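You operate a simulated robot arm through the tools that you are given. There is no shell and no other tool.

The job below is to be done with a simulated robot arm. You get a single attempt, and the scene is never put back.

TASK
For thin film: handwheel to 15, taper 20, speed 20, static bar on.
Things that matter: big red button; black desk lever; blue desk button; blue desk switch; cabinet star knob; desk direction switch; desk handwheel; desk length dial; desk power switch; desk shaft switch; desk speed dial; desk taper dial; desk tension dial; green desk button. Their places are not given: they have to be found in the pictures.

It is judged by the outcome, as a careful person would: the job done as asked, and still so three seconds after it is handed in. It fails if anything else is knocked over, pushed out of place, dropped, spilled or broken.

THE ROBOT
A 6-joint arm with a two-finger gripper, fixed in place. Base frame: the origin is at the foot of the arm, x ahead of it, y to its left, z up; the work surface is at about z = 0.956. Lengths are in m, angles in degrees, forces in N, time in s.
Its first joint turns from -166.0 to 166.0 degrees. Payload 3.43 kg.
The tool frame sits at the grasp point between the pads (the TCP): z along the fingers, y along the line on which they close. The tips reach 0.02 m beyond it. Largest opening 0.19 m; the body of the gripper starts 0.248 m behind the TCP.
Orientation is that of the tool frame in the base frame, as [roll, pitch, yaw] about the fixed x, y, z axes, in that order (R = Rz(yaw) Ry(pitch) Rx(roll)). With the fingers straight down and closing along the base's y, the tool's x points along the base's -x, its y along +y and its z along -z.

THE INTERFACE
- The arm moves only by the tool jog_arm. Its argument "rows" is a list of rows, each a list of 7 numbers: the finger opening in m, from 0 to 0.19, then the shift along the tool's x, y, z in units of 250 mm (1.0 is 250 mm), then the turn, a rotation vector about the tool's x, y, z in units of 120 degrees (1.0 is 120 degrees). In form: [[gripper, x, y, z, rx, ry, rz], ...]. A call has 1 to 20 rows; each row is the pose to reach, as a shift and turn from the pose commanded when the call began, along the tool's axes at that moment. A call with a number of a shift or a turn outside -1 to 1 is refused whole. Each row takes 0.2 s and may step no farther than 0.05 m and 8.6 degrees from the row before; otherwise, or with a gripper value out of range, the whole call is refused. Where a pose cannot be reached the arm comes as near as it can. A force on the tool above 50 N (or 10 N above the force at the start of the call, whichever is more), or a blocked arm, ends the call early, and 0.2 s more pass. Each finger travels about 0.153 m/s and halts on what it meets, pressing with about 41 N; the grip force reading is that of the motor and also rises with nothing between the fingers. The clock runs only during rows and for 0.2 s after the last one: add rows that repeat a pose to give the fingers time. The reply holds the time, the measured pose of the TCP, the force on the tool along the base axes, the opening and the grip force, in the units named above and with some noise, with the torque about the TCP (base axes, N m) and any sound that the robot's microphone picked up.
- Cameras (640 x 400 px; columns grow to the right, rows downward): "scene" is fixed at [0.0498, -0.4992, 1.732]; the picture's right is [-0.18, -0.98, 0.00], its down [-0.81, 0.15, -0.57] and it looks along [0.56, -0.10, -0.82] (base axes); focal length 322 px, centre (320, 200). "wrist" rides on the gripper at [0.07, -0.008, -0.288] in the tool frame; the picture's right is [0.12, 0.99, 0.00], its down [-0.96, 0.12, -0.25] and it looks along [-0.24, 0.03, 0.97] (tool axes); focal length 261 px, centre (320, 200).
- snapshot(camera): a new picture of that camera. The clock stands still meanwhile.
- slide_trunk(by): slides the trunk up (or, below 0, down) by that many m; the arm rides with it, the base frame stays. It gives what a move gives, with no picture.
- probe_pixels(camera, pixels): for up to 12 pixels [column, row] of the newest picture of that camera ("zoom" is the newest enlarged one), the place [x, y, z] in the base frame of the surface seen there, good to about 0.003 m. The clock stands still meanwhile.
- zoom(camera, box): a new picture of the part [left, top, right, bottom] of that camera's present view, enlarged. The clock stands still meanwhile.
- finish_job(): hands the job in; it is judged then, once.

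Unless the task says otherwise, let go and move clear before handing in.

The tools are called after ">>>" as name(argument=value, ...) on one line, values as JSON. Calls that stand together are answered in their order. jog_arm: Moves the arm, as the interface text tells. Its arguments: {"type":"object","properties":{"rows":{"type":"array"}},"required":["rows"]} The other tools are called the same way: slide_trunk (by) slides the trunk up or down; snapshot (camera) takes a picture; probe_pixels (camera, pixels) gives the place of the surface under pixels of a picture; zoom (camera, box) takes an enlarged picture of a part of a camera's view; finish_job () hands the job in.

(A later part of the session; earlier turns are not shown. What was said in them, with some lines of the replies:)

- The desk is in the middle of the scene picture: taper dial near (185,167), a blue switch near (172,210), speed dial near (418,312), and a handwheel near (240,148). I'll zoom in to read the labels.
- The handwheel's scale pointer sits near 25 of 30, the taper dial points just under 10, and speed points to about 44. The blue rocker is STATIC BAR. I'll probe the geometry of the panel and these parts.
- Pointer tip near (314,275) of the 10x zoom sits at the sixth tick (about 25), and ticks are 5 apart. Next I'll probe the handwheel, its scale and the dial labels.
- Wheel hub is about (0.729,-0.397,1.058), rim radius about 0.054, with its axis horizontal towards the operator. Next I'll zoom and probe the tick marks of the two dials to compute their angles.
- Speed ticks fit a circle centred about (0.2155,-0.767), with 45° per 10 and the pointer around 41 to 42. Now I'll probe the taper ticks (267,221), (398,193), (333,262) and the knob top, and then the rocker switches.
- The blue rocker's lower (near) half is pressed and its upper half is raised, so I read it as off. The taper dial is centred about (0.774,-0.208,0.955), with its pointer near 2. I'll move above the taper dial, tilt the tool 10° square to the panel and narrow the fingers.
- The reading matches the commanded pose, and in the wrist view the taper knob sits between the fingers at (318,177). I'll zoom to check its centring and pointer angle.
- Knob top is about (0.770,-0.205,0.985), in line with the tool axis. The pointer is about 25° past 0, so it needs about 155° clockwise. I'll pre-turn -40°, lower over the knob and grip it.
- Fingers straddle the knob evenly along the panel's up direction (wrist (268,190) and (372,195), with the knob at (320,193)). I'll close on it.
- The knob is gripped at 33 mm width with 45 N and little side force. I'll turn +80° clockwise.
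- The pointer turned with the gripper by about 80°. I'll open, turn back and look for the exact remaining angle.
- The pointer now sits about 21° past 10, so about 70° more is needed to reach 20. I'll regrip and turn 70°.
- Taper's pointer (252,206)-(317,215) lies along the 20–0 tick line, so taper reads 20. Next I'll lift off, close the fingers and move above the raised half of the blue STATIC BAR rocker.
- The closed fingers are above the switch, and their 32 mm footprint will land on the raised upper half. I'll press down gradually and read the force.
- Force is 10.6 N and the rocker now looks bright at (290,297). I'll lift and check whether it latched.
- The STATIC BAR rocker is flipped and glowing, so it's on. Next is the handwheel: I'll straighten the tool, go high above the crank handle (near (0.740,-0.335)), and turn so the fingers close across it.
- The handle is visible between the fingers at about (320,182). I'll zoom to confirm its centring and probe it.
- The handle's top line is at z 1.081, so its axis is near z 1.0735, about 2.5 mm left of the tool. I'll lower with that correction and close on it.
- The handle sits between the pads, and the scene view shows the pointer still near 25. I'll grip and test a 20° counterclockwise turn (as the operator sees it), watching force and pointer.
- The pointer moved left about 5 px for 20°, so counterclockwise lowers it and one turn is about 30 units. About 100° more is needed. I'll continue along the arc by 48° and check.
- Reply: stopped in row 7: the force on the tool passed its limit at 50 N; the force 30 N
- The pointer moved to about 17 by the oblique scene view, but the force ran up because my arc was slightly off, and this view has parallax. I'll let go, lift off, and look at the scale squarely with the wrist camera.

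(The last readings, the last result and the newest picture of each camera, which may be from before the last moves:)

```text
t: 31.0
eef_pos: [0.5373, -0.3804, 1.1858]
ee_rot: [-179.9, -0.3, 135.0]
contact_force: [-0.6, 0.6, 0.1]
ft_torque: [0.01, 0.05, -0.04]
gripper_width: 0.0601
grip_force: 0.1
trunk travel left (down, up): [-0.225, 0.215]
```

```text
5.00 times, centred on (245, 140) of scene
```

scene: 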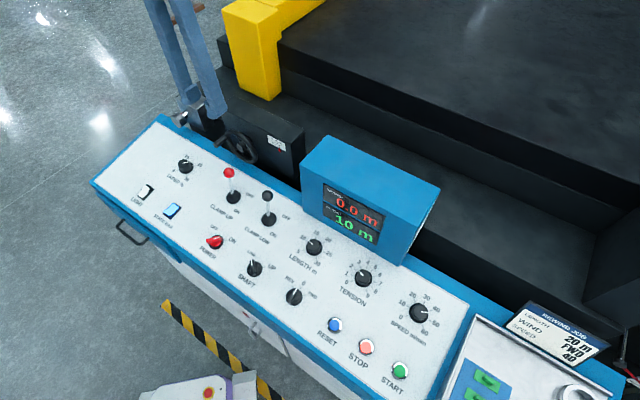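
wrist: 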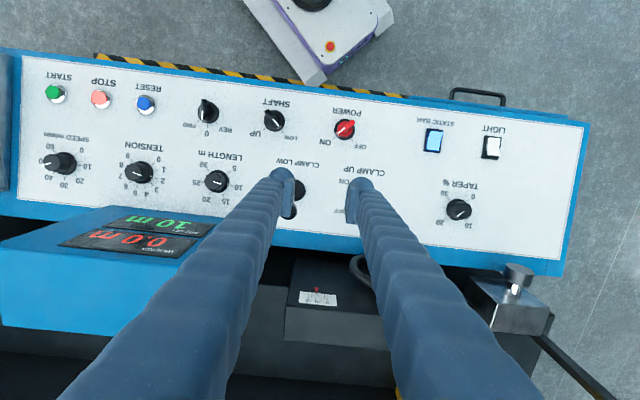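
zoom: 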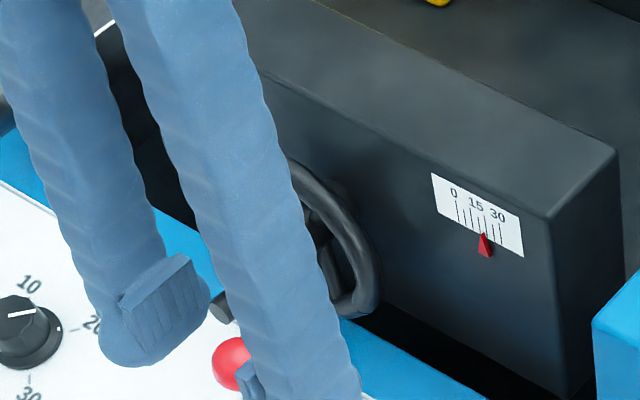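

The label is visible between the fingers at (318,298) with its red pointer on the upper side. I'll zoom in closely.

>>> zoom(camera="wrist", box=[298, 283, 340, 310])

>>> probe_pixels(camera="wrist", pixels=[[318, 290], [303, 296], [336, 296], [318, 297], [303, 302], [336, 303]])

>>> zoom(camera="wrist", box=[290, 240, 380, 310])

```text
14.81 times, centred on (319, 296) of wrist
```

zoom: 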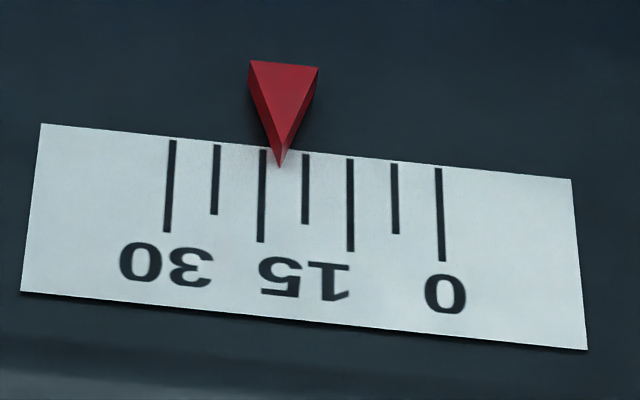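

```text
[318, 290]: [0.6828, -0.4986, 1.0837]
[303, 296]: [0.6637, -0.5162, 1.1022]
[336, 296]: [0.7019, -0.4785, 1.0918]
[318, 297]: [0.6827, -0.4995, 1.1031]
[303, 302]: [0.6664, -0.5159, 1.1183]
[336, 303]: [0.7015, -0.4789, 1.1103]
```

```text
5.71 times, centred on (335, 275) of wrist
```

zoom: 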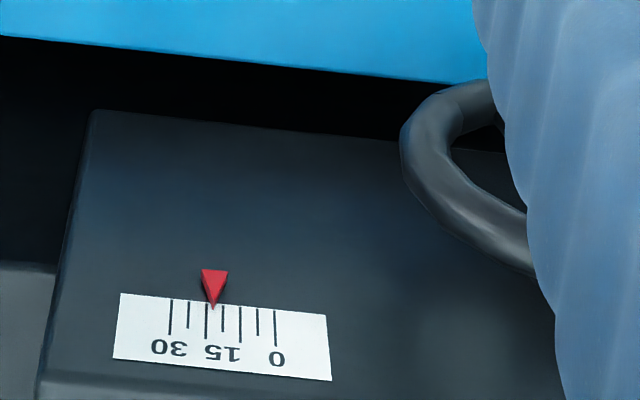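

Face-on, the 0–30 ticks are at x = 440 to 170 and the pointer tip is at x≈279, so it reads about 18. Roughly 38° more is needed. I'll return to the handle and this time straddle it loosely and push it sideways, to avoid building up force.

>>> jog_arm(rows=[[0.06, -0.111, 0.16, 0, 0, 0, 0], [0.06, -0.222, 0.32, 0, 0, 0, 0], [0.06, -0.333, 0.48, 0, 0, 0, 0], [0.06, -0.444, 0.641, 0, 0, 0, 0], [0.06, -0.444, 0.641, 0.15, 0, 0, 0], [0.06, -0.444, 0.641, 0.3, 0, 0, 0], [0.06, -0.444, 0.641, 0.45, 0, 0, 0], [0.06, -0.444, 0.641, 0.58, 0, 0, 0], [0.06, -0.444, 0.641, 0.65, 0, 0, 0], [0.06, -0.444, 0.641, 0.71, 0, 0, 0], [0.06, -0.444, 0.641, 0.71, 0, 0, 0]])

>>> zoom(camera="wrist", box=[260, 150, 380, 240])

>>> zoom(camera="scene", box=[190, 100, 300, 180])

```text
t: 33.4
eef_pos: [0.7295, -0.3465, 1.0062]
ee_rot: [180.0, -0.2, 135.1]
contact_force: [-0.2, 0.7, 0.2]
ft_torque: [0.06, 0.0, 0.01]
gripper_width: 0.06
grip_force: 0.0
trunk travel left (down, up): [-0.225, 0.215]
```

```text
4.44 times, centred on (320, 195) of wrist
```

zoom: 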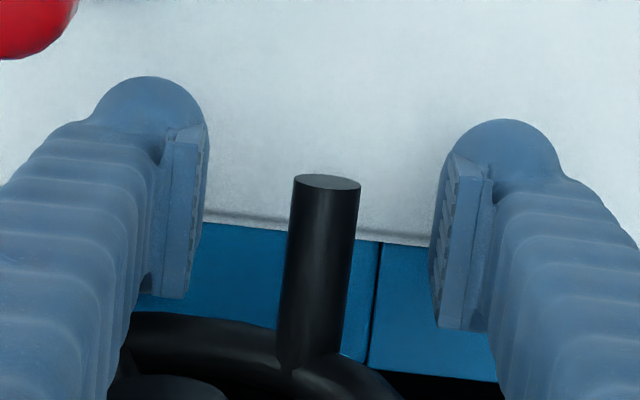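

```text
5.00 times, centred on (245, 140) of scene
```

zoom: 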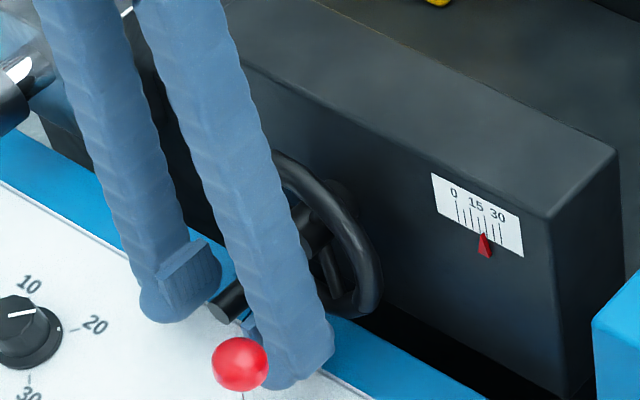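

The handle is centred between the fingers at zoom (325,182). I'll probe it for its height and axis before pushing.

>>> probe_pixels(camera="wrist", pixels=[[321, 193], [321, 198], [320, 204], [320, 210], [319, 216], [319, 222]])

>>> jog_arm(rows=[[0.04, 0, 0, 0, 0, 0, 0], [0.022, 0, 0, 0, 0, 0, 0], [0.022, 0, 0, 0, 0, 0, 0]])

```text
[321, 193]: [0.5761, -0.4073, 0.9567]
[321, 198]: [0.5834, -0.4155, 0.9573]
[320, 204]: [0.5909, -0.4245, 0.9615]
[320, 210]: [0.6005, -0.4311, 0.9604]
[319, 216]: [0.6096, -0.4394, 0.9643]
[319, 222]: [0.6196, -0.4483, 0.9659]
```

```text
t: 34.2
eef_pos: [0.7284, -0.3454, 1.0055]
ee_rot: [179.9, -0.1, 134.9]
contact_force: [0.2, 1.1, -0.3]
ft_torque: [0.02, 0.02, 0.0]
gripper_width: 0.022
grip_force: 0.0
trunk travel left (down, up): [-0.225, 0.215]
```

The probe used the earlier picture, so I'll ignore it; the fork is now closed loosely to 22 mm around the handle. I'll push it right by 31 mm while easing down slightly.

>>> jog_arm(rows=[[0.022, 0, -0.02, 0.006, 0, 0, 0], [0.022, 0, -0.04, 0.012, 0, 0, 0], [0.022, 0, -0.06, 0.016, 0, 0, 0], [0.022, 0, -0.08, 0.02, 0, 0, 0], [0.022, 0, -0.1, 0.022, 0, 0, 0], [0.022, 0, -0.125, 0.024, 0, 0, 0], [0.022, 0, -0.125, 0.024, 0, 0, 0]])

>>> zoom(camera="scene", box=[260, 120, 300, 160])

>>> zoom(camera="wrist", box=[260, 150, 380, 240])

>>> zoom(camera="scene", box=[190, 100, 300, 180])

```text
t: 35.8
eef_pos: [0.7077, -0.3692, 1.0004]
ee_rot: [180.0, -0.1, 135.1]
contact_force: [0.2, 0.2, -0.9]
ft_torque: [-0.01, 0.0, 0.03]
gripper_width: 0.022
grip_force: 0.2
trunk travel left (down, up): [-0.225, 0.215]
```

```text
10.00 times, centred on (280, 140) of scene
```

zoom: 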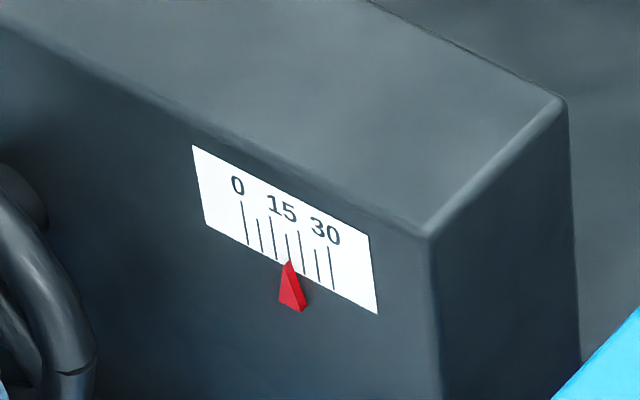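

```text
4.44 times, centred on (320, 195) of wrist
```

zoom: 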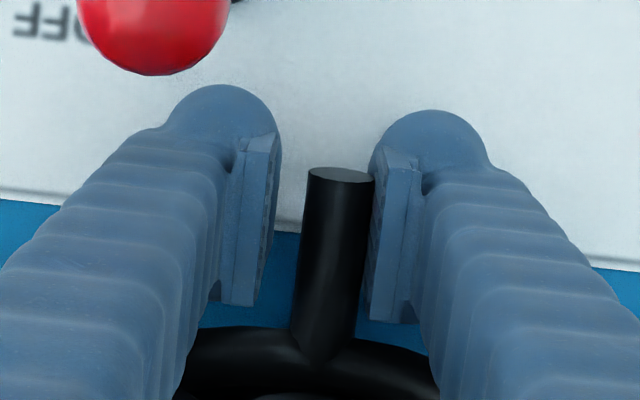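

```text
5.00 times, centred on (245, 140) of scene
```

zoom: 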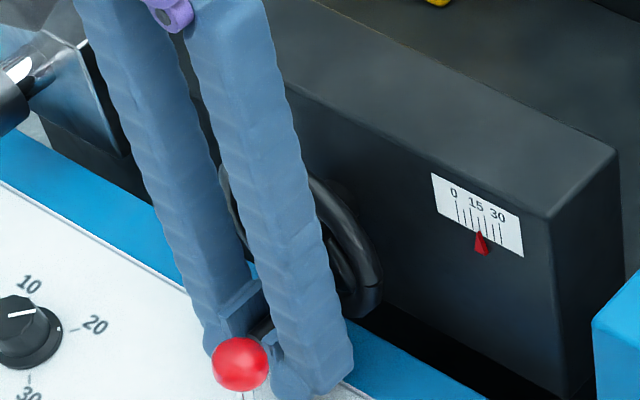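

The pointer tip moved from 296 to 289, so it reads about 15.8. I'll push another 7 mm.

>>> jog_arm(rows=[[0.022, 0, -0.014, 0, 0, 0, 0], [0.022, 0, -0.028, 0, 0, 0, 0], [0.022, 0, -0.028, 0, 0, 0, 0]])

>>> zoom(camera="scene", box=[260, 120, 300, 160])

```text
t: 36.6
eef_pos: [0.7029, -0.3741, 1.001]
ee_rot: [-179.9, -0.1, 135.0]
contact_force: [0.8, 0.4, -0.3]
ft_torque: [0.0, -0.01, 0.03]
gripper_width: 0.0227
grip_force: 0.9
trunk travel left (down, up): [-0.225, 0.215]
```

```text
10.00 times, centred on (280, 140) of scene
```

zoom: 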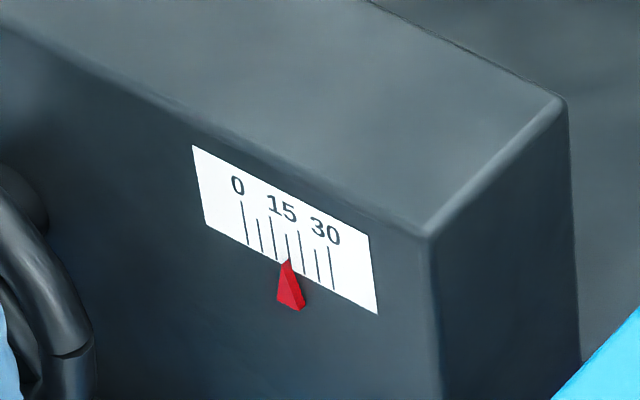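

Tip is now about 287.5, close to 15. I'll lift clear and check face-on with the wrist camera aligned with the pointer.

>>> jog_arm(rows=[[0.034, 0, 0, 0, 0, 0, 0], [0.034, 0, 0, -0.1, 0, 0, 0], [0.034, 0, 0, -0.25, 0, 0, 0], [0.034, 0, 0, -0.4, 0, 0, 0], [0.05, 0, 0, -0.56, 0, 0, 0], [0.06, 0.06, -0.05, -0.72, 0, 0, 0], [0.06, 0.18, -0.15, -0.72, 0, 0, 0], [0.06, 0.3, -0.25, -0.72, 0, 0, 0], [0.06, 0.4356, -0.367, -0.65, 0, 0, 0], [0.06, 0.4356, -0.367, -0.556, 0, 0, 0], [0.06, 0.4356, -0.367, -0.556, 0, 0, 0]])

>>> snapshot(camera="wrist")

>>> zoom(camera="wrist", box=[290, 290, 350, 330])

>>> zoom(camera="scene", box=[260, 120, 300, 160])

```text
t: 39.0
eef_pos: [0.5616, -0.36, 1.1401]
ee_rot: [-179.9, -0.1, 135.0]
contact_force: [-0.3, -0.4, -0.3]
ft_torque: [0.09, -0.02, 0.02]
gripper_width: 0.0601
grip_force: 0.1
trunk travel left (down, up): [-0.225, 0.215]
```

```text
taken
```

wrist: 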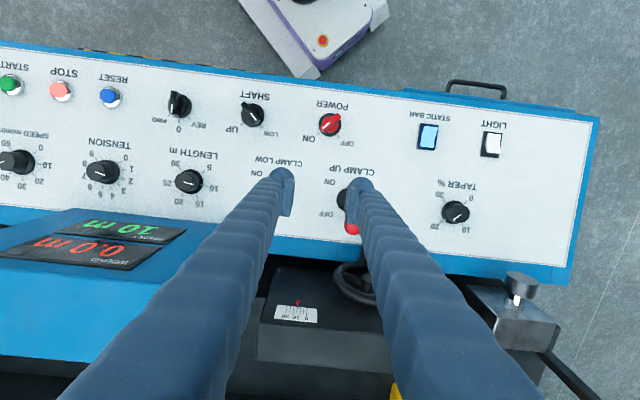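

```text
10.00 times, centred on (320, 310) of wrist
```

zoom: 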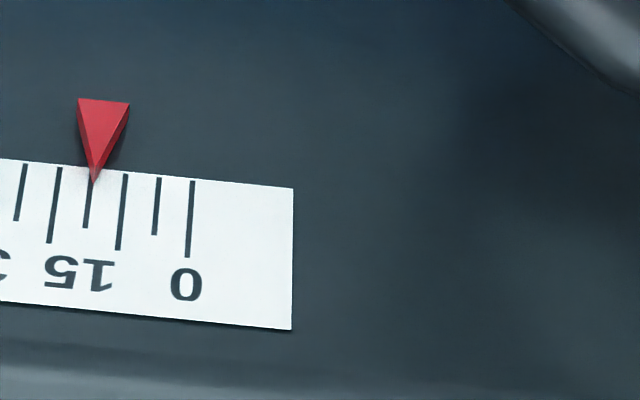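

```text
10.00 times, centred on (280, 140) of scene
```

zoom: 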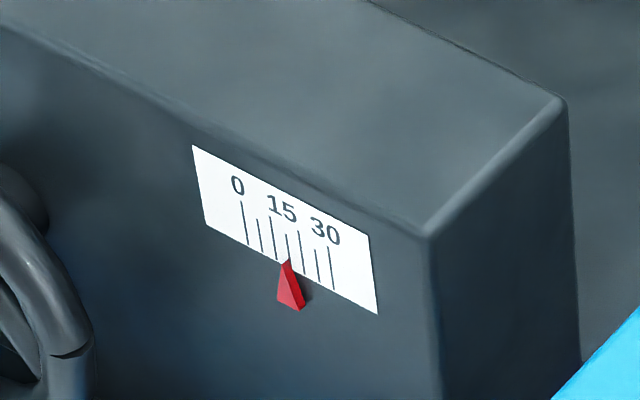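

The pointer appears on the 15 tick. I'll zoom in on the label for a precise reading.

>>> zoom(camera="wrist", box=[276, 295, 320, 325])

>>> probe_pixels(camera="wrist", pixels=[[298, 302], [297, 308], [280, 312], [316, 318]])

```text
13.33 times, centred on (298, 310) of wrist
```

zoom: 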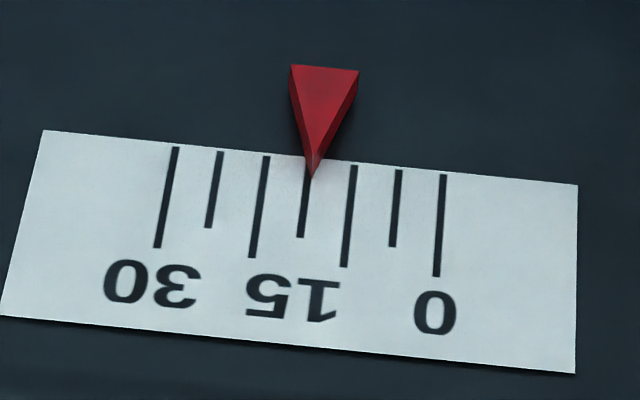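

```text
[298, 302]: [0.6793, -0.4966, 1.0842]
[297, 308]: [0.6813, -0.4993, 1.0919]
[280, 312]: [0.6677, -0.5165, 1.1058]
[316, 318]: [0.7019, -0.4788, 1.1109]
```

The tip looks slightly on the low side of the 15 tick. I'll zoom further to measure it.

>>> zoom(camera="wrist", box=[289, 301, 305, 313])

>>> zoom(camera="scene", box=[282, 140, 294, 150])

```text
16.00 times, centred on (297, 307) of wrist
```

zoom: 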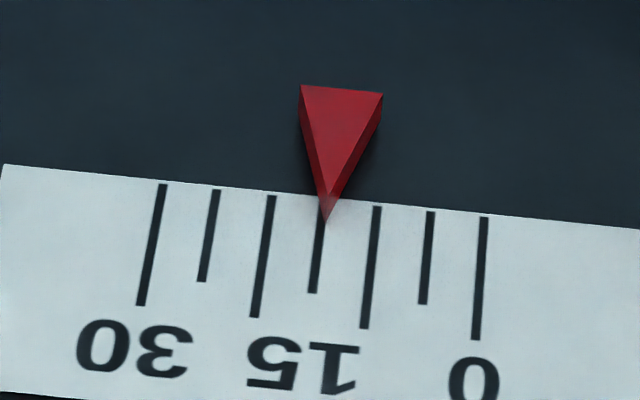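

```text
16.00 times, centred on (288, 145) of scene
```

zoom: 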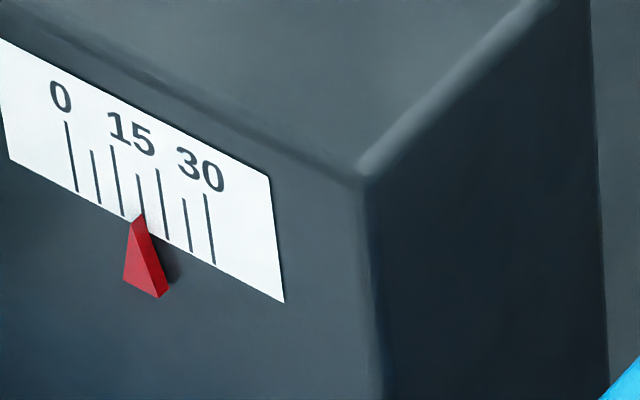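

The tip is at x≈325 and the 15 tick at about 321, so it reads about 14.6. I'll go back and nudge the handle about 4 mm the other way with a narrow fork.

>>> jog_arm(rows=[[0.06, 0, 0, -0.12, 0, 0, 0], [0.06, -0.13, 0.11, -0.164, 0, 0, 0], [0.05, -0.26, 0.22, -0.164, 0, 0, 0], [0.034, -0.38, 0.33, -0.164, 0, 0, 0], [0.034, -0.4356, 0.382, -0.1, 0, 0, 0], [0.034, -0.4356, 0.382, 0.06, 0, 0, 0], [0.034, -0.4356, 0.382, 0.22, 0, 0, 0], [0.034, -0.4356, 0.382, 0.38, 0, 0, 0], [0.034, -0.4356, 0.382, 0.48, 0, 0, 0], [0.034, -0.4356, 0.382, 0.556, 0, 0, 0], [0.034, -0.4356, 0.382, 0.556, 0, 0, 0]])

>>> zoom(camera="wrist", box=[260, 150, 380, 240])

>>> zoom(camera="scene", box=[282, 140, 294, 150])

```text
t: 41.4
eef_pos: [0.7058, -0.3716, 1.0007]
ee_rot: [-180.0, 0.0, 135.0]
contact_force: [0.4, 0.6, 0.3]
ft_torque: [0.01, -0.02, 0.01]
gripper_width: 0.0339
grip_force: 0.1
trunk travel left (down, up): [-0.225, 0.215]
```

```text
4.44 times, centred on (320, 195) of wrist
```

zoom: 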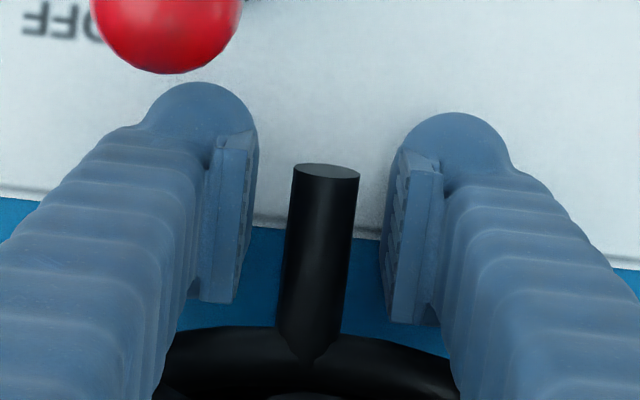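

```text
16.00 times, centred on (288, 145) of scene
```

zoom: 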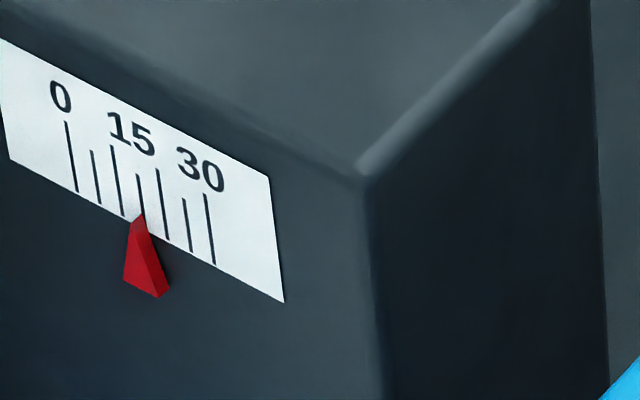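

The handle is centred between the pads. I'll narrow to 18 mm and nudge 5 mm to the left.

>>> jog_arm(rows=[[0.018, 0, 0, 0, 0, 0, 0], [0.018, 0, 0, 0, 0, 0, 0], [0.018, 0, 0.01, 0, 0, 0, 0], [0.018, 0, 0.02, 0, 0, 0, 0], [0.018, 0, 0.02, 0, 0, 0, 0], [0.034, 0, 0.017, 0, 0, 0, 0], [0.034, 0, 0.017, 0, 0, 0, 0]])

>>> zoom(camera="scene", box=[282, 140, 294, 150])

>>> zoom(camera="wrist", box=[260, 150, 380, 240])

```text
t: 43.0
eef_pos: [0.7092, -0.3676, 0.9994]
ee_rot: [180.0, -0.2, 135.0]
contact_force: [-1.0, 0.1, 0.3]
ft_torque: [-0.04, -0.03, 0.0]
gripper_width: 0.034
grip_force: 0.0
trunk travel left (down, up): [-0.225, 0.215]
```

```text
16.00 times, centred on (288, 145) of scene
```

zoom: 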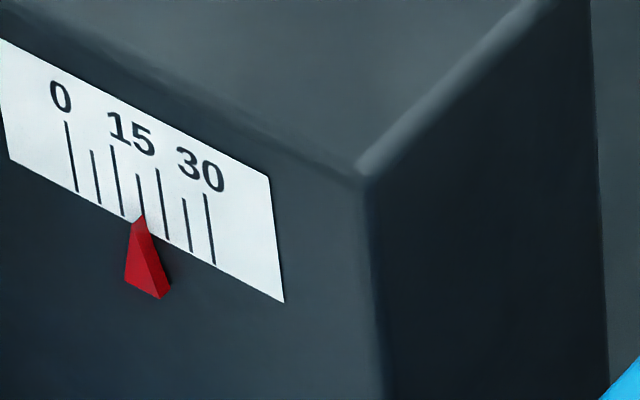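

```text
4.44 times, centred on (320, 195) of wrist
```

zoom: 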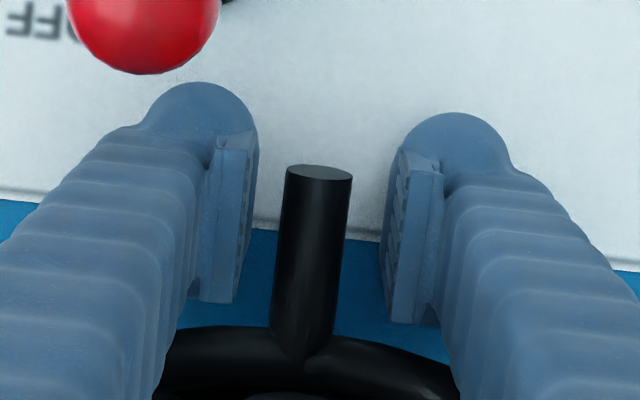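

The pointer shifted about 1–2 px up-scale, as intended. I'll lift out and take the face-on look again.

>>> jog_arm(rows=[[0.034, 0, 0, -0.1, 0, 0, 0], [0.034, 0, 0, -0.25, 0, 0, 0], [0.034, 0, 0, -0.4, 0, 0, 0], [0.05, 0, 0, -0.56, 0, 0, 0], [0.06, 0.06, -0.05, -0.72, 0, 0, 0], [0.06, 0.18, -0.15, -0.72, 0, 0, 0], [0.06, 0.3, -0.26, -0.72, 0, 0, 0], [0.06, 0.4356, -0.383, -0.65, 0, 0, 0], [0.06, 0.4356, -0.383, -0.556, 0, 0, 0], [0.06, 0.4356, -0.383, -0.556, 0, 0, 0]])

>>> snapshot(camera="wrist")

>>> zoom(camera="wrist", box=[289, 301, 305, 313])

```text
t: 45.2
eef_pos: [0.5649, -0.3585, 1.1408]
ee_rot: [-180.0, -0.2, 135.0]
contact_force: [0.9, -0.5, 1.1]
ft_torque: [0.01, -0.01, -0.02]
gripper_width: 0.06
grip_force: 0.2
trunk travel left (down, up): [-0.225, 0.215]
```

```text
taken
```

wrist: 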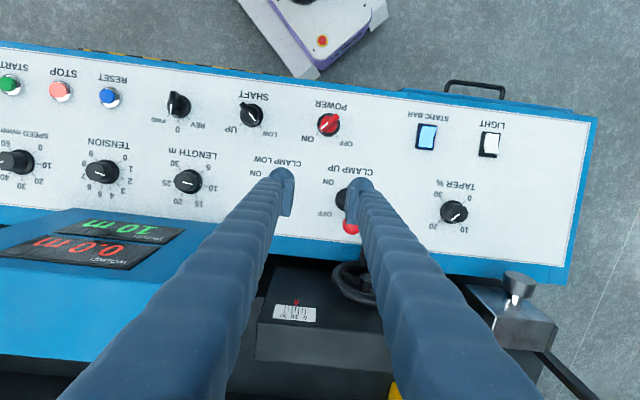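

```text
16.00 times, centred on (297, 307) of wrist
```

zoom: 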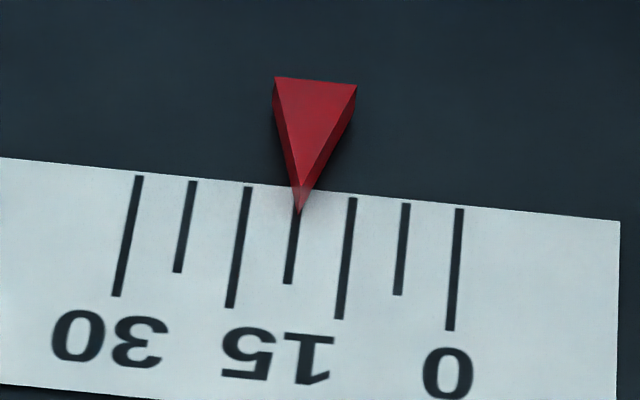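

The tip now sits exactly on the 15 tick at (298,213), so the handwheel is done. Next I'll rise and travel right along the desk, above the display, to the speed dial.

>>> jog_arm(rows=[[0.06, 0, 0, -0.18, 0, 0, 0], [0.06, 0, 0, -0.36, 0, 0, 0], [0.06, -0.005, -0.15, -0.436, 0, 0, 0], [0.06, -0.01, -0.3, -0.436, 0, 0, 0], [0.06, -0.015, -0.45, -0.436, 0, 0, 0], [0.06, -0.02, -0.6, -0.436, 0, 0, 0], [0.06, -0.025, -0.75, -0.436, 0, 0, 0], [0.06, -0.03, -0.9, -0.436, 0, 0, 0], [0.06, -0.03, -0.9, -0.436, 0, 0, 0]])

>>> jog_arm(rows=[[0.06, -0.005, -0.18, 0, 0, 0, 0], [0.06, -0.01, -0.36, 0, 0, 0, 0], [0.06, -0.015, -0.54, 0, 0, 0, 0], [0.06, -0.02, -0.72, 0, 0, 0, 0], [0.06, -0.025, -0.9, 0, 0, 0, 0], [0.07, -0.028, -1.0, 0, 0, 0, 0], [0.07, -0.028, -1.0, 0, 0, 0, 0]])

>>> snapshot(camera="scene")

```text
t: 47.2
eef_pos: [0.4103, -0.5247, 1.252]
ee_rot: [179.9, -0.1, 134.9]
contact_force: [-0.2, -0.2, 0.4]
ft_torque: [0.08, 0.02, 0.0]
gripper_width: 0.0601
grip_force: 0.0
trunk travel left (down, up): [-0.225, 0.215]
```

```text
t: 48.8
eef_pos: [0.2368, -0.7049, 1.2512]
ee_rot: [-179.9, -0.1, 135.1]
contact_force: [-0.4, -0.6, -0.3]
ft_torque: [-0.01, 0.01, -0.03]
gripper_width: 0.0698
grip_force: 0.0
trunk travel left (down, up): [-0.225, 0.215]
```

```text
taken
```

scene: 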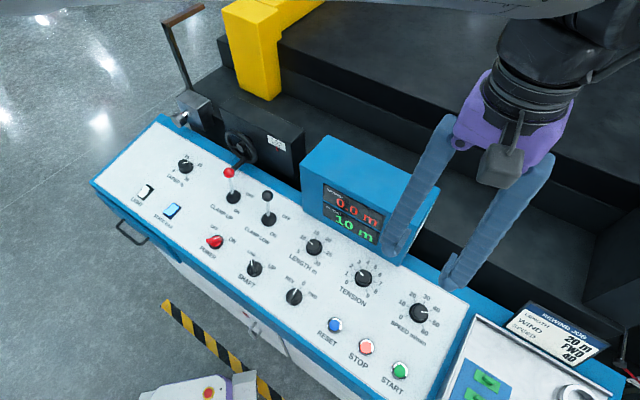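

The arm is over the right end of the desk, clear of the display. I'll move above the speed knob, tilt square to the panel and look.

>>> jog_arm(rows=[[0.07, -0.006, -0.12, 0.04, 0, -0.0139, 0], [0.07, -0.012, -0.237, 0.1, 0, -0.0278, 0], [0.07, -0.012, -0.237, 0.22, 0, -0.0417, 0], [0.07, -0.012, -0.237, 0.34, 0, -0.0556, 0], [0.07, -0.012, -0.237, 0.46, 0, -0.0694, 0], [0.07, -0.012, -0.237, 0.592, 0, -0.0833, 0], [0.07, -0.012, -0.237, 0.592, 0, -0.0833, 0]])

>>> snapshot(camera="wrist")

>>> zoom(camera="wrist", box=[260, 130, 380, 220])

>>> zoom(camera="scene", box=[360, 250, 480, 340])

```text
t: 50.4
eef_pos: [0.197, -0.7477, 1.1005]
ee_rot: [179.9, 9.9, 135.0]
contact_force: [0.2, 0.3, -0.6]
ft_torque: [0.01, -0.01, 0.0]
gripper_width: 0.07
grip_force: 0.0
trunk travel left (down, up): [-0.225, 0.215]
```

```text
taken
```

wrist: 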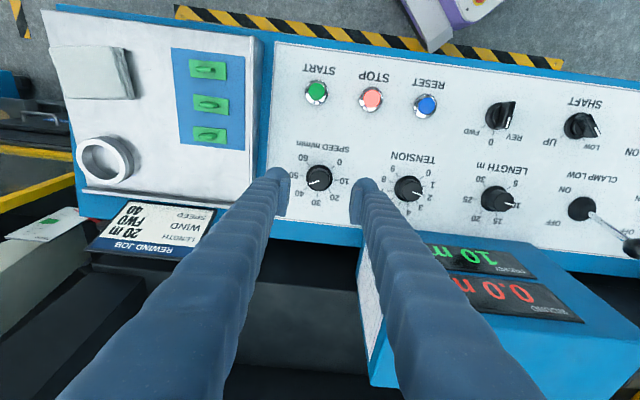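

```text
4.44 times, centred on (320, 175) of wrist
```

zoom: 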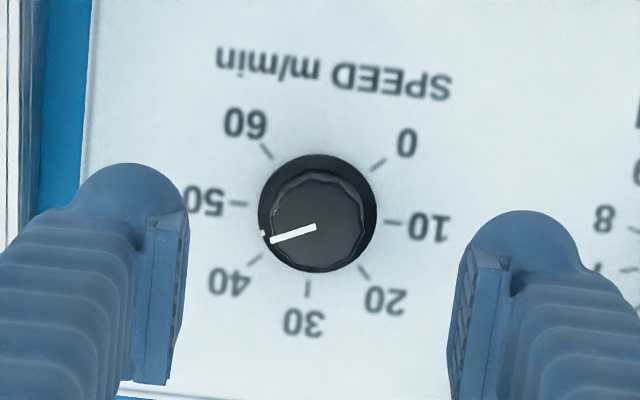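

```text
4.44 times, centred on (420, 295) of scene
```

zoom: 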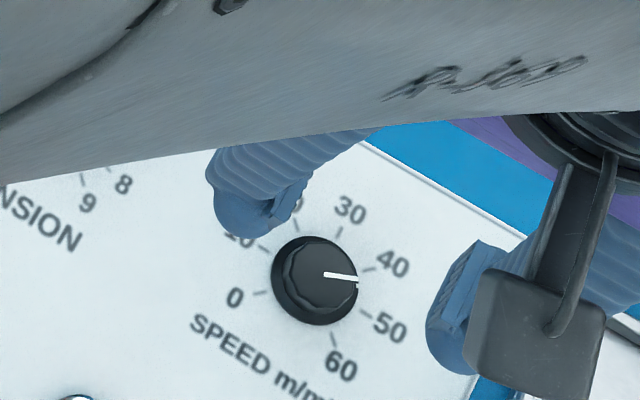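

The speed knob is centred between the fingers at zoom (316,220), and its pointer reads about 44. It needs about 109° counterclockwise to reach 20. I'll pre-turn +40°, lower and grip.

>>> jog_arm(rows=[[0.07, -0.004, 0, 0.08, 0, 0, 0.0667], [0.07, -0.008, -0.002, 0.18, 0, 0, 0.1333], [0.07, -0.008, -0.002, 0.28, 0, 0, 0.2], [0.07, -0.008, -0.002, 0.36, 0, 0, 0.2667], [0.07, -0.008, -0.002, 0.42, 0, 0, 0.3333], [0.07, -0.008, -0.002, 0.464, 0, 0, 0.3333], [0.07, -0.008, -0.002, 0.464, 0, 0, 0.3333]])

>>> zoom(camera="wrist", box=[260, 150, 380, 240])

>>> zoom(camera="scene", box=[360, 250, 480, 340])

```text
t: 52.0
eef_pos: [0.2123, -0.765, 0.989]
ee_rot: [173.5, 7.6, 94.4]
contact_force: [0.3, 0.3, -0.2]
ft_torque: [0.0, 0.03, 0.04]
gripper_width: 0.0698
grip_force: 0.1
trunk travel left (down, up): [-0.225, 0.215]
```

```text
4.44 times, centred on (320, 195) of wrist
```

zoom: 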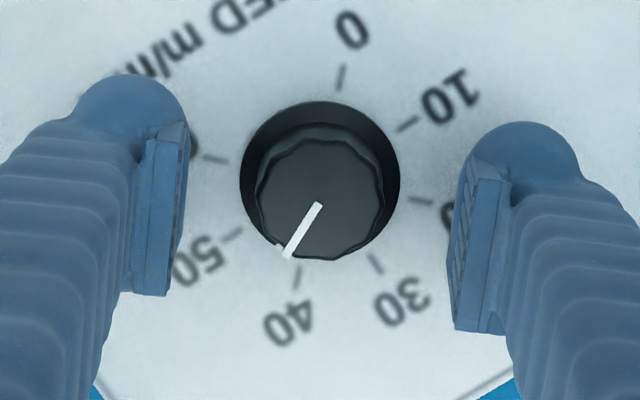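

```text
4.44 times, centred on (420, 295) of scene
```

zoom: 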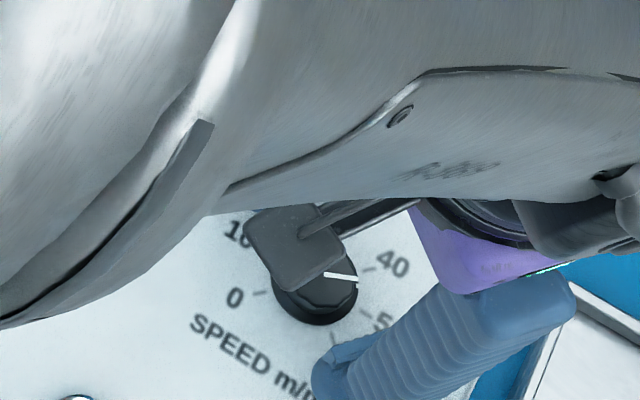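

The knob is centred. I'll lower 2 mm, grip and turn 60° counterclockwise.

>>> jog_arm(rows=[[0.07, 0, 0, 0.008, 0, 0, 0], [0.03, 0, 0, 0.008, 0, 0, 0], [0.0, 0, 0, 0.008, 0, 0, 0], [0.0, 0, 0, 0.008, 0, 0, 0], [0.0, 0, 0, 0.008, 0, 0, -0.0625], [0.0, 0, 0, 0.008, 0, 0, -0.125], [0.0, 0, 0, 0.008, 0, 0, -0.1875], [0.0, 0, 0, 0.008, 0, 0, -0.25], [0.0, 0, 0, 0.008, 0, 0, -0.3125], [0.0, 0, 0, 0.008, 0, 0, -0.375], [0.0, 0, 0, 0.008, 0, 0, -0.4375], [0.0, 0, 0, 0.008, 0, 0, -0.5], [0.0, 0, 0, 0.008, 0, 0, -0.5]])

>>> jog_arm(rows=[[0.07, 0, 0, 0, 0, 0, 0], [0.07, 0, 0, 0, 0, 0, 0], [0.07, 0, 0, 0, 0, 0, 0.0667], [0.07, 0, 0, 0, 0, 0, 0.1333], [0.07, 0, 0, 0, 0, 0, 0.2], [0.07, 0, 0, 0, 0, 0, 0.2667], [0.07, 0, 0, 0, 0, 0, 0.3333], [0.07, 0, 0, 0, 0, 0, 0.4], [0.07, 0, 0, 0, 0, 0, 0.45], [0.07, 0, 0, 0, 0, 0, 0.5], [0.07, 0, 0, 0, 0, 0, 0.5]])

>>> zoom(camera="wrist", box=[260, 150, 380, 240])

```text
t: 54.8
eef_pos: [0.2126, -0.7645, 0.986]
ee_rot: [-176.5, 9.3, 155.4]
contact_force: [7.0, 14.1, 3.9]
ft_torque: [0.15, -0.12, -0.01]
gripper_width: 0.0325
grip_force: 45.0
trunk travel left (down, up): [-0.225, 0.215]
```

```text
t: 57.2
eef_pos: [0.2128, -0.7641, 0.9843]
ee_rot: [173.5, 7.6, 94.5]
contact_force: [0.1, 0.2, -0.7]
ft_torque: [-0.01, 0.03, -0.01]
gripper_width: 0.0699
grip_force: 0.1
trunk travel left (down, up): [-0.225, 0.215]
```

```text
4.44 times, centred on (320, 195) of wrist
```

zoom: 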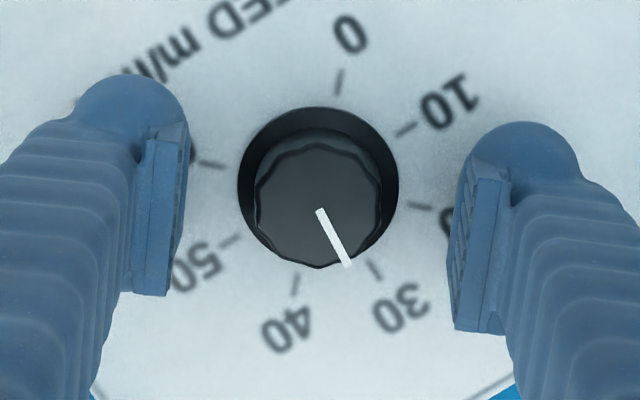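

The pointer is now about 51° from the 20 tick (at (420,205) in the zoom). I'll regrip and turn 50.5° more.

>>> jog_arm(rows=[[0.03, 0, 0, 0, 0, 0, 0], [0.0, 0, 0, 0, 0, 0, 0], [0.0, 0, 0, 0, 0, 0, 0], [0.0, 0, 0, 0, 0, 0, -0.06], [0.0, 0, 0, 0, 0, 0, -0.12], [0.0, 0, 0, 0, 0, 0, -0.18], [0.0, 0, 0, 0, 0, 0, -0.24], [0.0, 0, 0, 0, 0, 0, -0.3], [0.0, 0, 0, 0, 0, 0, -0.36], [0.0, 0, 0, 0, 0, 0, -0.4208], [0.0, 0, 0, 0, 0, 0, -0.4208]])

>>> jog_arm(rows=[[0.07, 0, 0, 0, 0, 0, 0], [0.07, 0, 0, 0, 0, 0, 0], [0.07, 0, 0, 0, 0, 0, 0.0667], [0.07, 0, 0, 0, 0, 0, 0.0875], [0.07, 0, 0, 0, 0, 0, 0.0875]])

>>> zoom(camera="wrist", box=[260, 150, 380, 240])

```text
t: 59.6
eef_pos: [0.2124, -0.7638, 0.9865]
ee_rot: [-178.2, 9.8, 145.6]
contact_force: [-6.4, 13.6, -7.7]
ft_torque: [0.17, 0.11, 0.01]
gripper_width: 0.0333
grip_force: 44.6
trunk travel left (down, up): [-0.225, 0.215]
```

```text
t: 60.8
eef_pos: [0.2134, -0.7657, 0.986]
ee_rot: [-179.9, 9.8, 135.0]
contact_force: [-0.1, -0.8, 0.6]
ft_torque: [0.01, 0.0, -0.01]
gripper_width: 0.0701
grip_force: 0.0
trunk travel left (down, up): [-0.225, 0.215]
```

```text
4.44 times, centred on (320, 195) of wrist
```

zoom: 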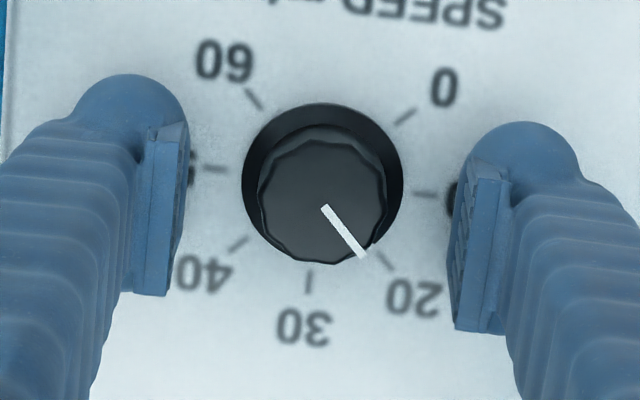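

The pointer direction (39,49) matches the 60→20 tick line (131,162), so speed reads 20. I'll lift clear and check everything.

>>> jog_arm(rows=[[0.07, 0, 0, -0.12, 0, 0, 0], [0.07, 0, 0, -0.28, 0, 0, 0], [0.07, 0, 0, -0.46, 0, 0, 0], [0.07, 0, 0, -0.64, 0, 0, 0], [0.07, 0, 0, -0.82, 0, 0, 0], [0.07, 0, 0, -1.0, 0, 0, 0], [0.07, 0, 0, -1.0, 0, 0, 0]])

>>> snapshot(camera="scene")

>>> zoom(camera="scene", box=[90, 110, 250, 260])

>>> zoom(camera="scene", box=[260, 120, 300, 160])

>>> snapshot(camera="wrist")

>>> zoom(camera="wrist", box=[290, 140, 370, 200])

```text
t: 62.4
eef_pos: [0.1847, -0.733, 1.2314]
ee_rot: [180.0, 9.9, 135.0]
contact_force: [-0.9, -0.4, 0.5]
ft_torque: [-0.05, 0.03, 0.01]
gripper_width: 0.0702
grip_force: 0.1
trunk travel left (down, up): [-0.225, 0.215]
```

```text
taken
```

scene: 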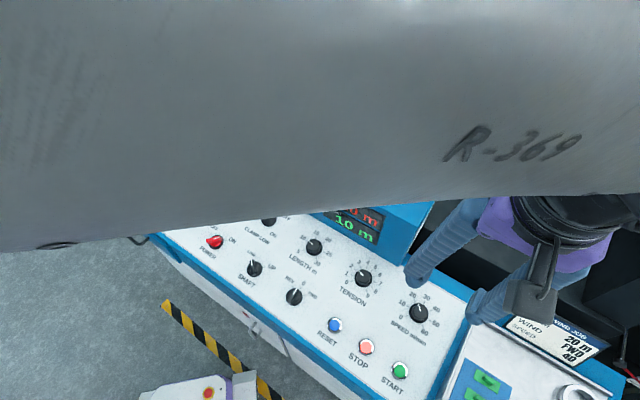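

```text
2.67 times, centred on (170, 185) of scene
```

zoom: 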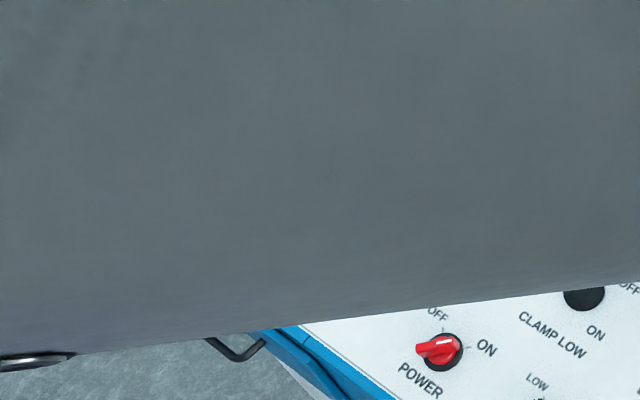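

```text
10.00 times, centred on (280, 140) of scene
```

zoom: 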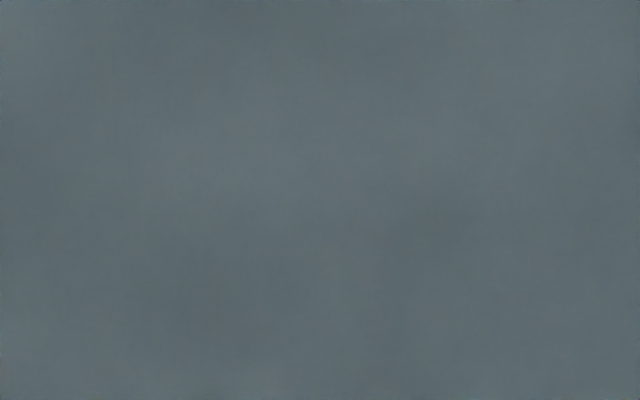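

```text
taken
```

wrist: 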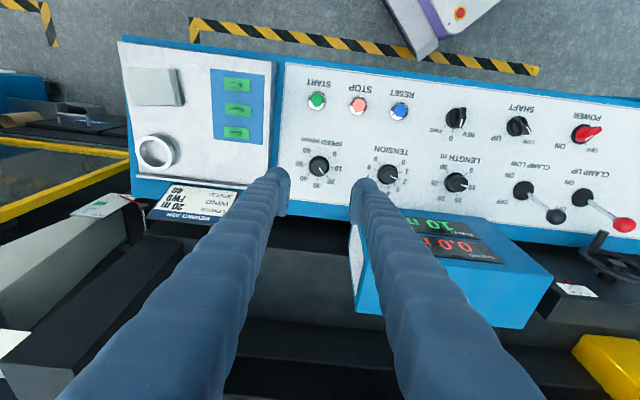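

```text
6.67 times, centred on (330, 170) of wrist
```

zoom: 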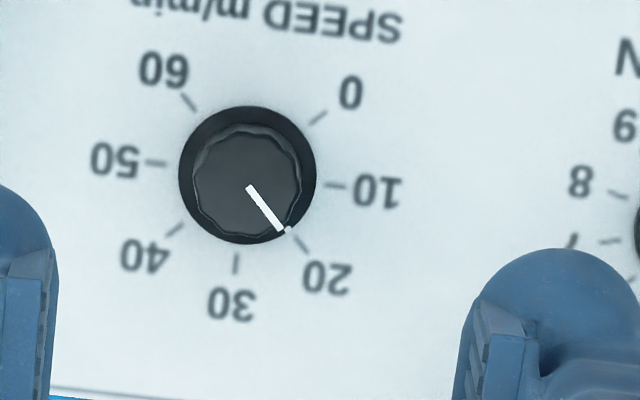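

Speed's pointer lies on 20. The arm hides the left of the desk, so I'll back off left and up for a final check.

>>> jog_arm(rows=[[0.07, 0, 0, -0.12, 0, 0, 0], [0.07, 0.1, 0.1, -0.2, 0, 0, 0], [0.07, 0.2, 0.22, -0.2, 0, 0, 0], [0.07, 0.3, 0.34, -0.2, 0, 0, 0], [0.07, 0.4, 0.48, -0.2, 0, 0, 0], [0.07, 0.4, 0.66, -0.2, 0, 0, 0], [0.07, 0.4, 0.84, -0.2, 0, 0, 0], [0.07, 0.4, 1.0, -0.2, 0, 0, 0]])

>>> jog_arm(rows=[[0.07, 0, 0.18, 0, 0, 0, 0], [0.07, 0, 0.36, 0, 0, 0, 0], [0.07, 0, 0.54, 0, 0, 0, 0], [0.07, 0, 0.72, 0, 0, 0, 0], [0.07, 0, 0.9, 0, 0, 0, 0], [0.07, 0, 1.0, 0, 0, 0, 0]])

>>> snapshot(camera="scene")

>>> snapshot(camera="wrist")

```text
t: 64.2
eef_pos: [0.2828, -0.4813, 1.2635]
ee_rot: [-180.0, 9.9, 134.9]
contact_force: [0.6, 0.7, -0.3]
ft_torque: [-0.08, -0.01, 0.0]
gripper_width: 0.0697
grip_force: 0.0
trunk travel left (down, up): [-0.225, 0.215]
```

```text
t: 65.6
eef_pos: [0.4606, -0.3041, 1.2628]
ee_rot: [-180.0, 9.8, 135.0]
contact_force: [0.7, -0.7, -0.4]
ft_torque: [0.01, -0.02, -0.01]
gripper_width: 0.07
grip_force: 0.0
trunk travel left (down, up): [-0.225, 0.215]
```

```text
taken
```

scene: 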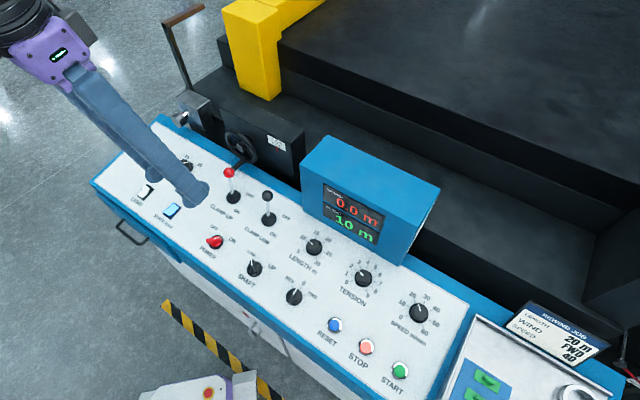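

```text
taken
```

wrist: 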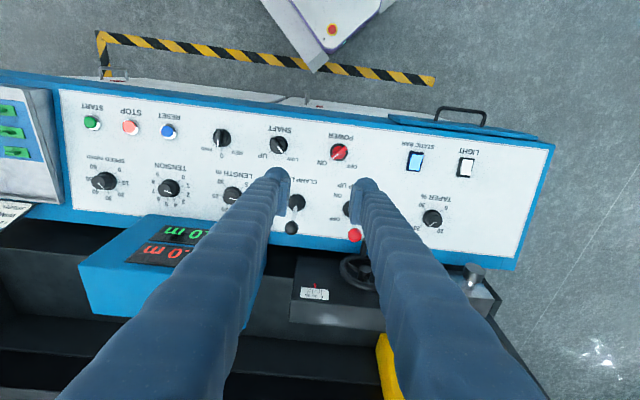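

>>> zoom(camera="wrist", box=[400, 140, 480, 240])

>>> zoom(camera="scene", box=[260, 120, 300, 160])

>>> zoom(camera="scene", box=[220, 150, 440, 330])

>>> zoom(camera="wrist", box=[302, 280, 326, 300])

```text
4.00 times, centred on (440, 190) of wrist
```

zoom: 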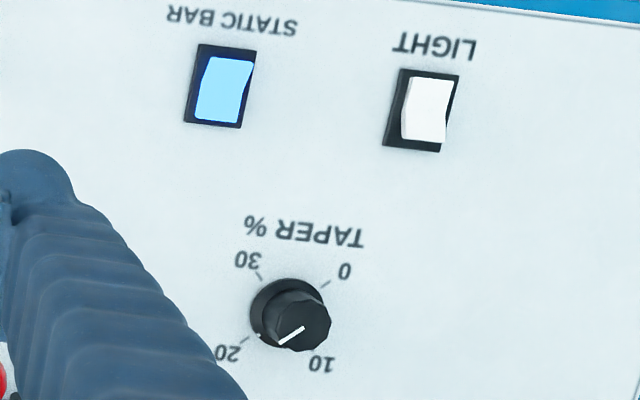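

```text
10.00 times, centred on (280, 140) of scene
```

zoom: 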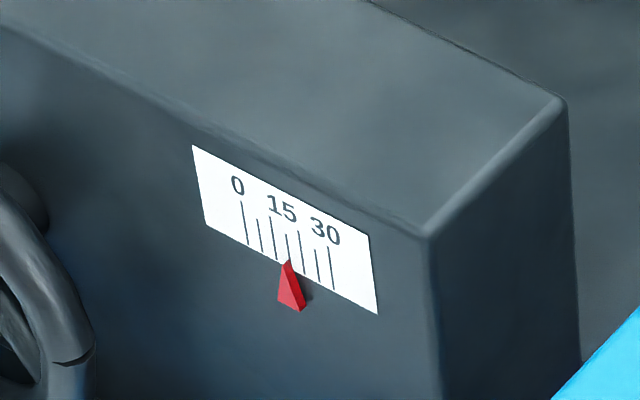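

```text
2.22 times, centred on (330, 240) of scene
```

zoom: 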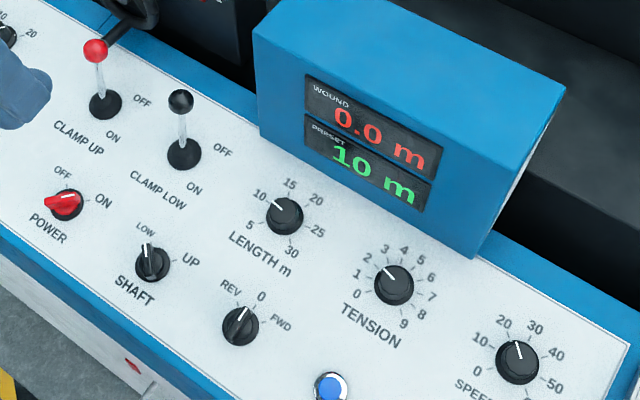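

```text
16.00 times, centred on (314, 290) of wrist
```

zoom: 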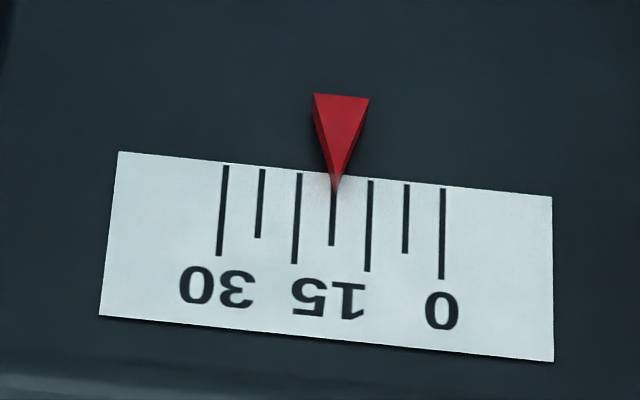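

The latest pictures show the handwheel pointer on 15, taper on 20, speed on 20 and the STATIC BAR rocker lit. The other controls look unchanged and the arm is clear, so I'm handing in.

>>> finish_job()

```text
The job is handed in.
```

The desk is set for thin film, and I've handed the job in. These are the readings from the last pictures:

- **Handwheel:** the pointer sits on the 15 mark. My first turn went slightly past (about 14.6), so I nudged it back.
- **Taper dial:** on 20, up from about 2.
- **Speed dial:** on 20, down from about 44.
- **Static bar:** on. I pressed the raised half of the blue switch, and it latched and lit up.

While I turned the handwheel, one move stopped early when the force passed its 50 N limit. I let go, finished with lighter pushes, and saw no damage. I didn't touch any other controls, and they look unchanged in the pictures. The arm was clear of the desk before I handed in.
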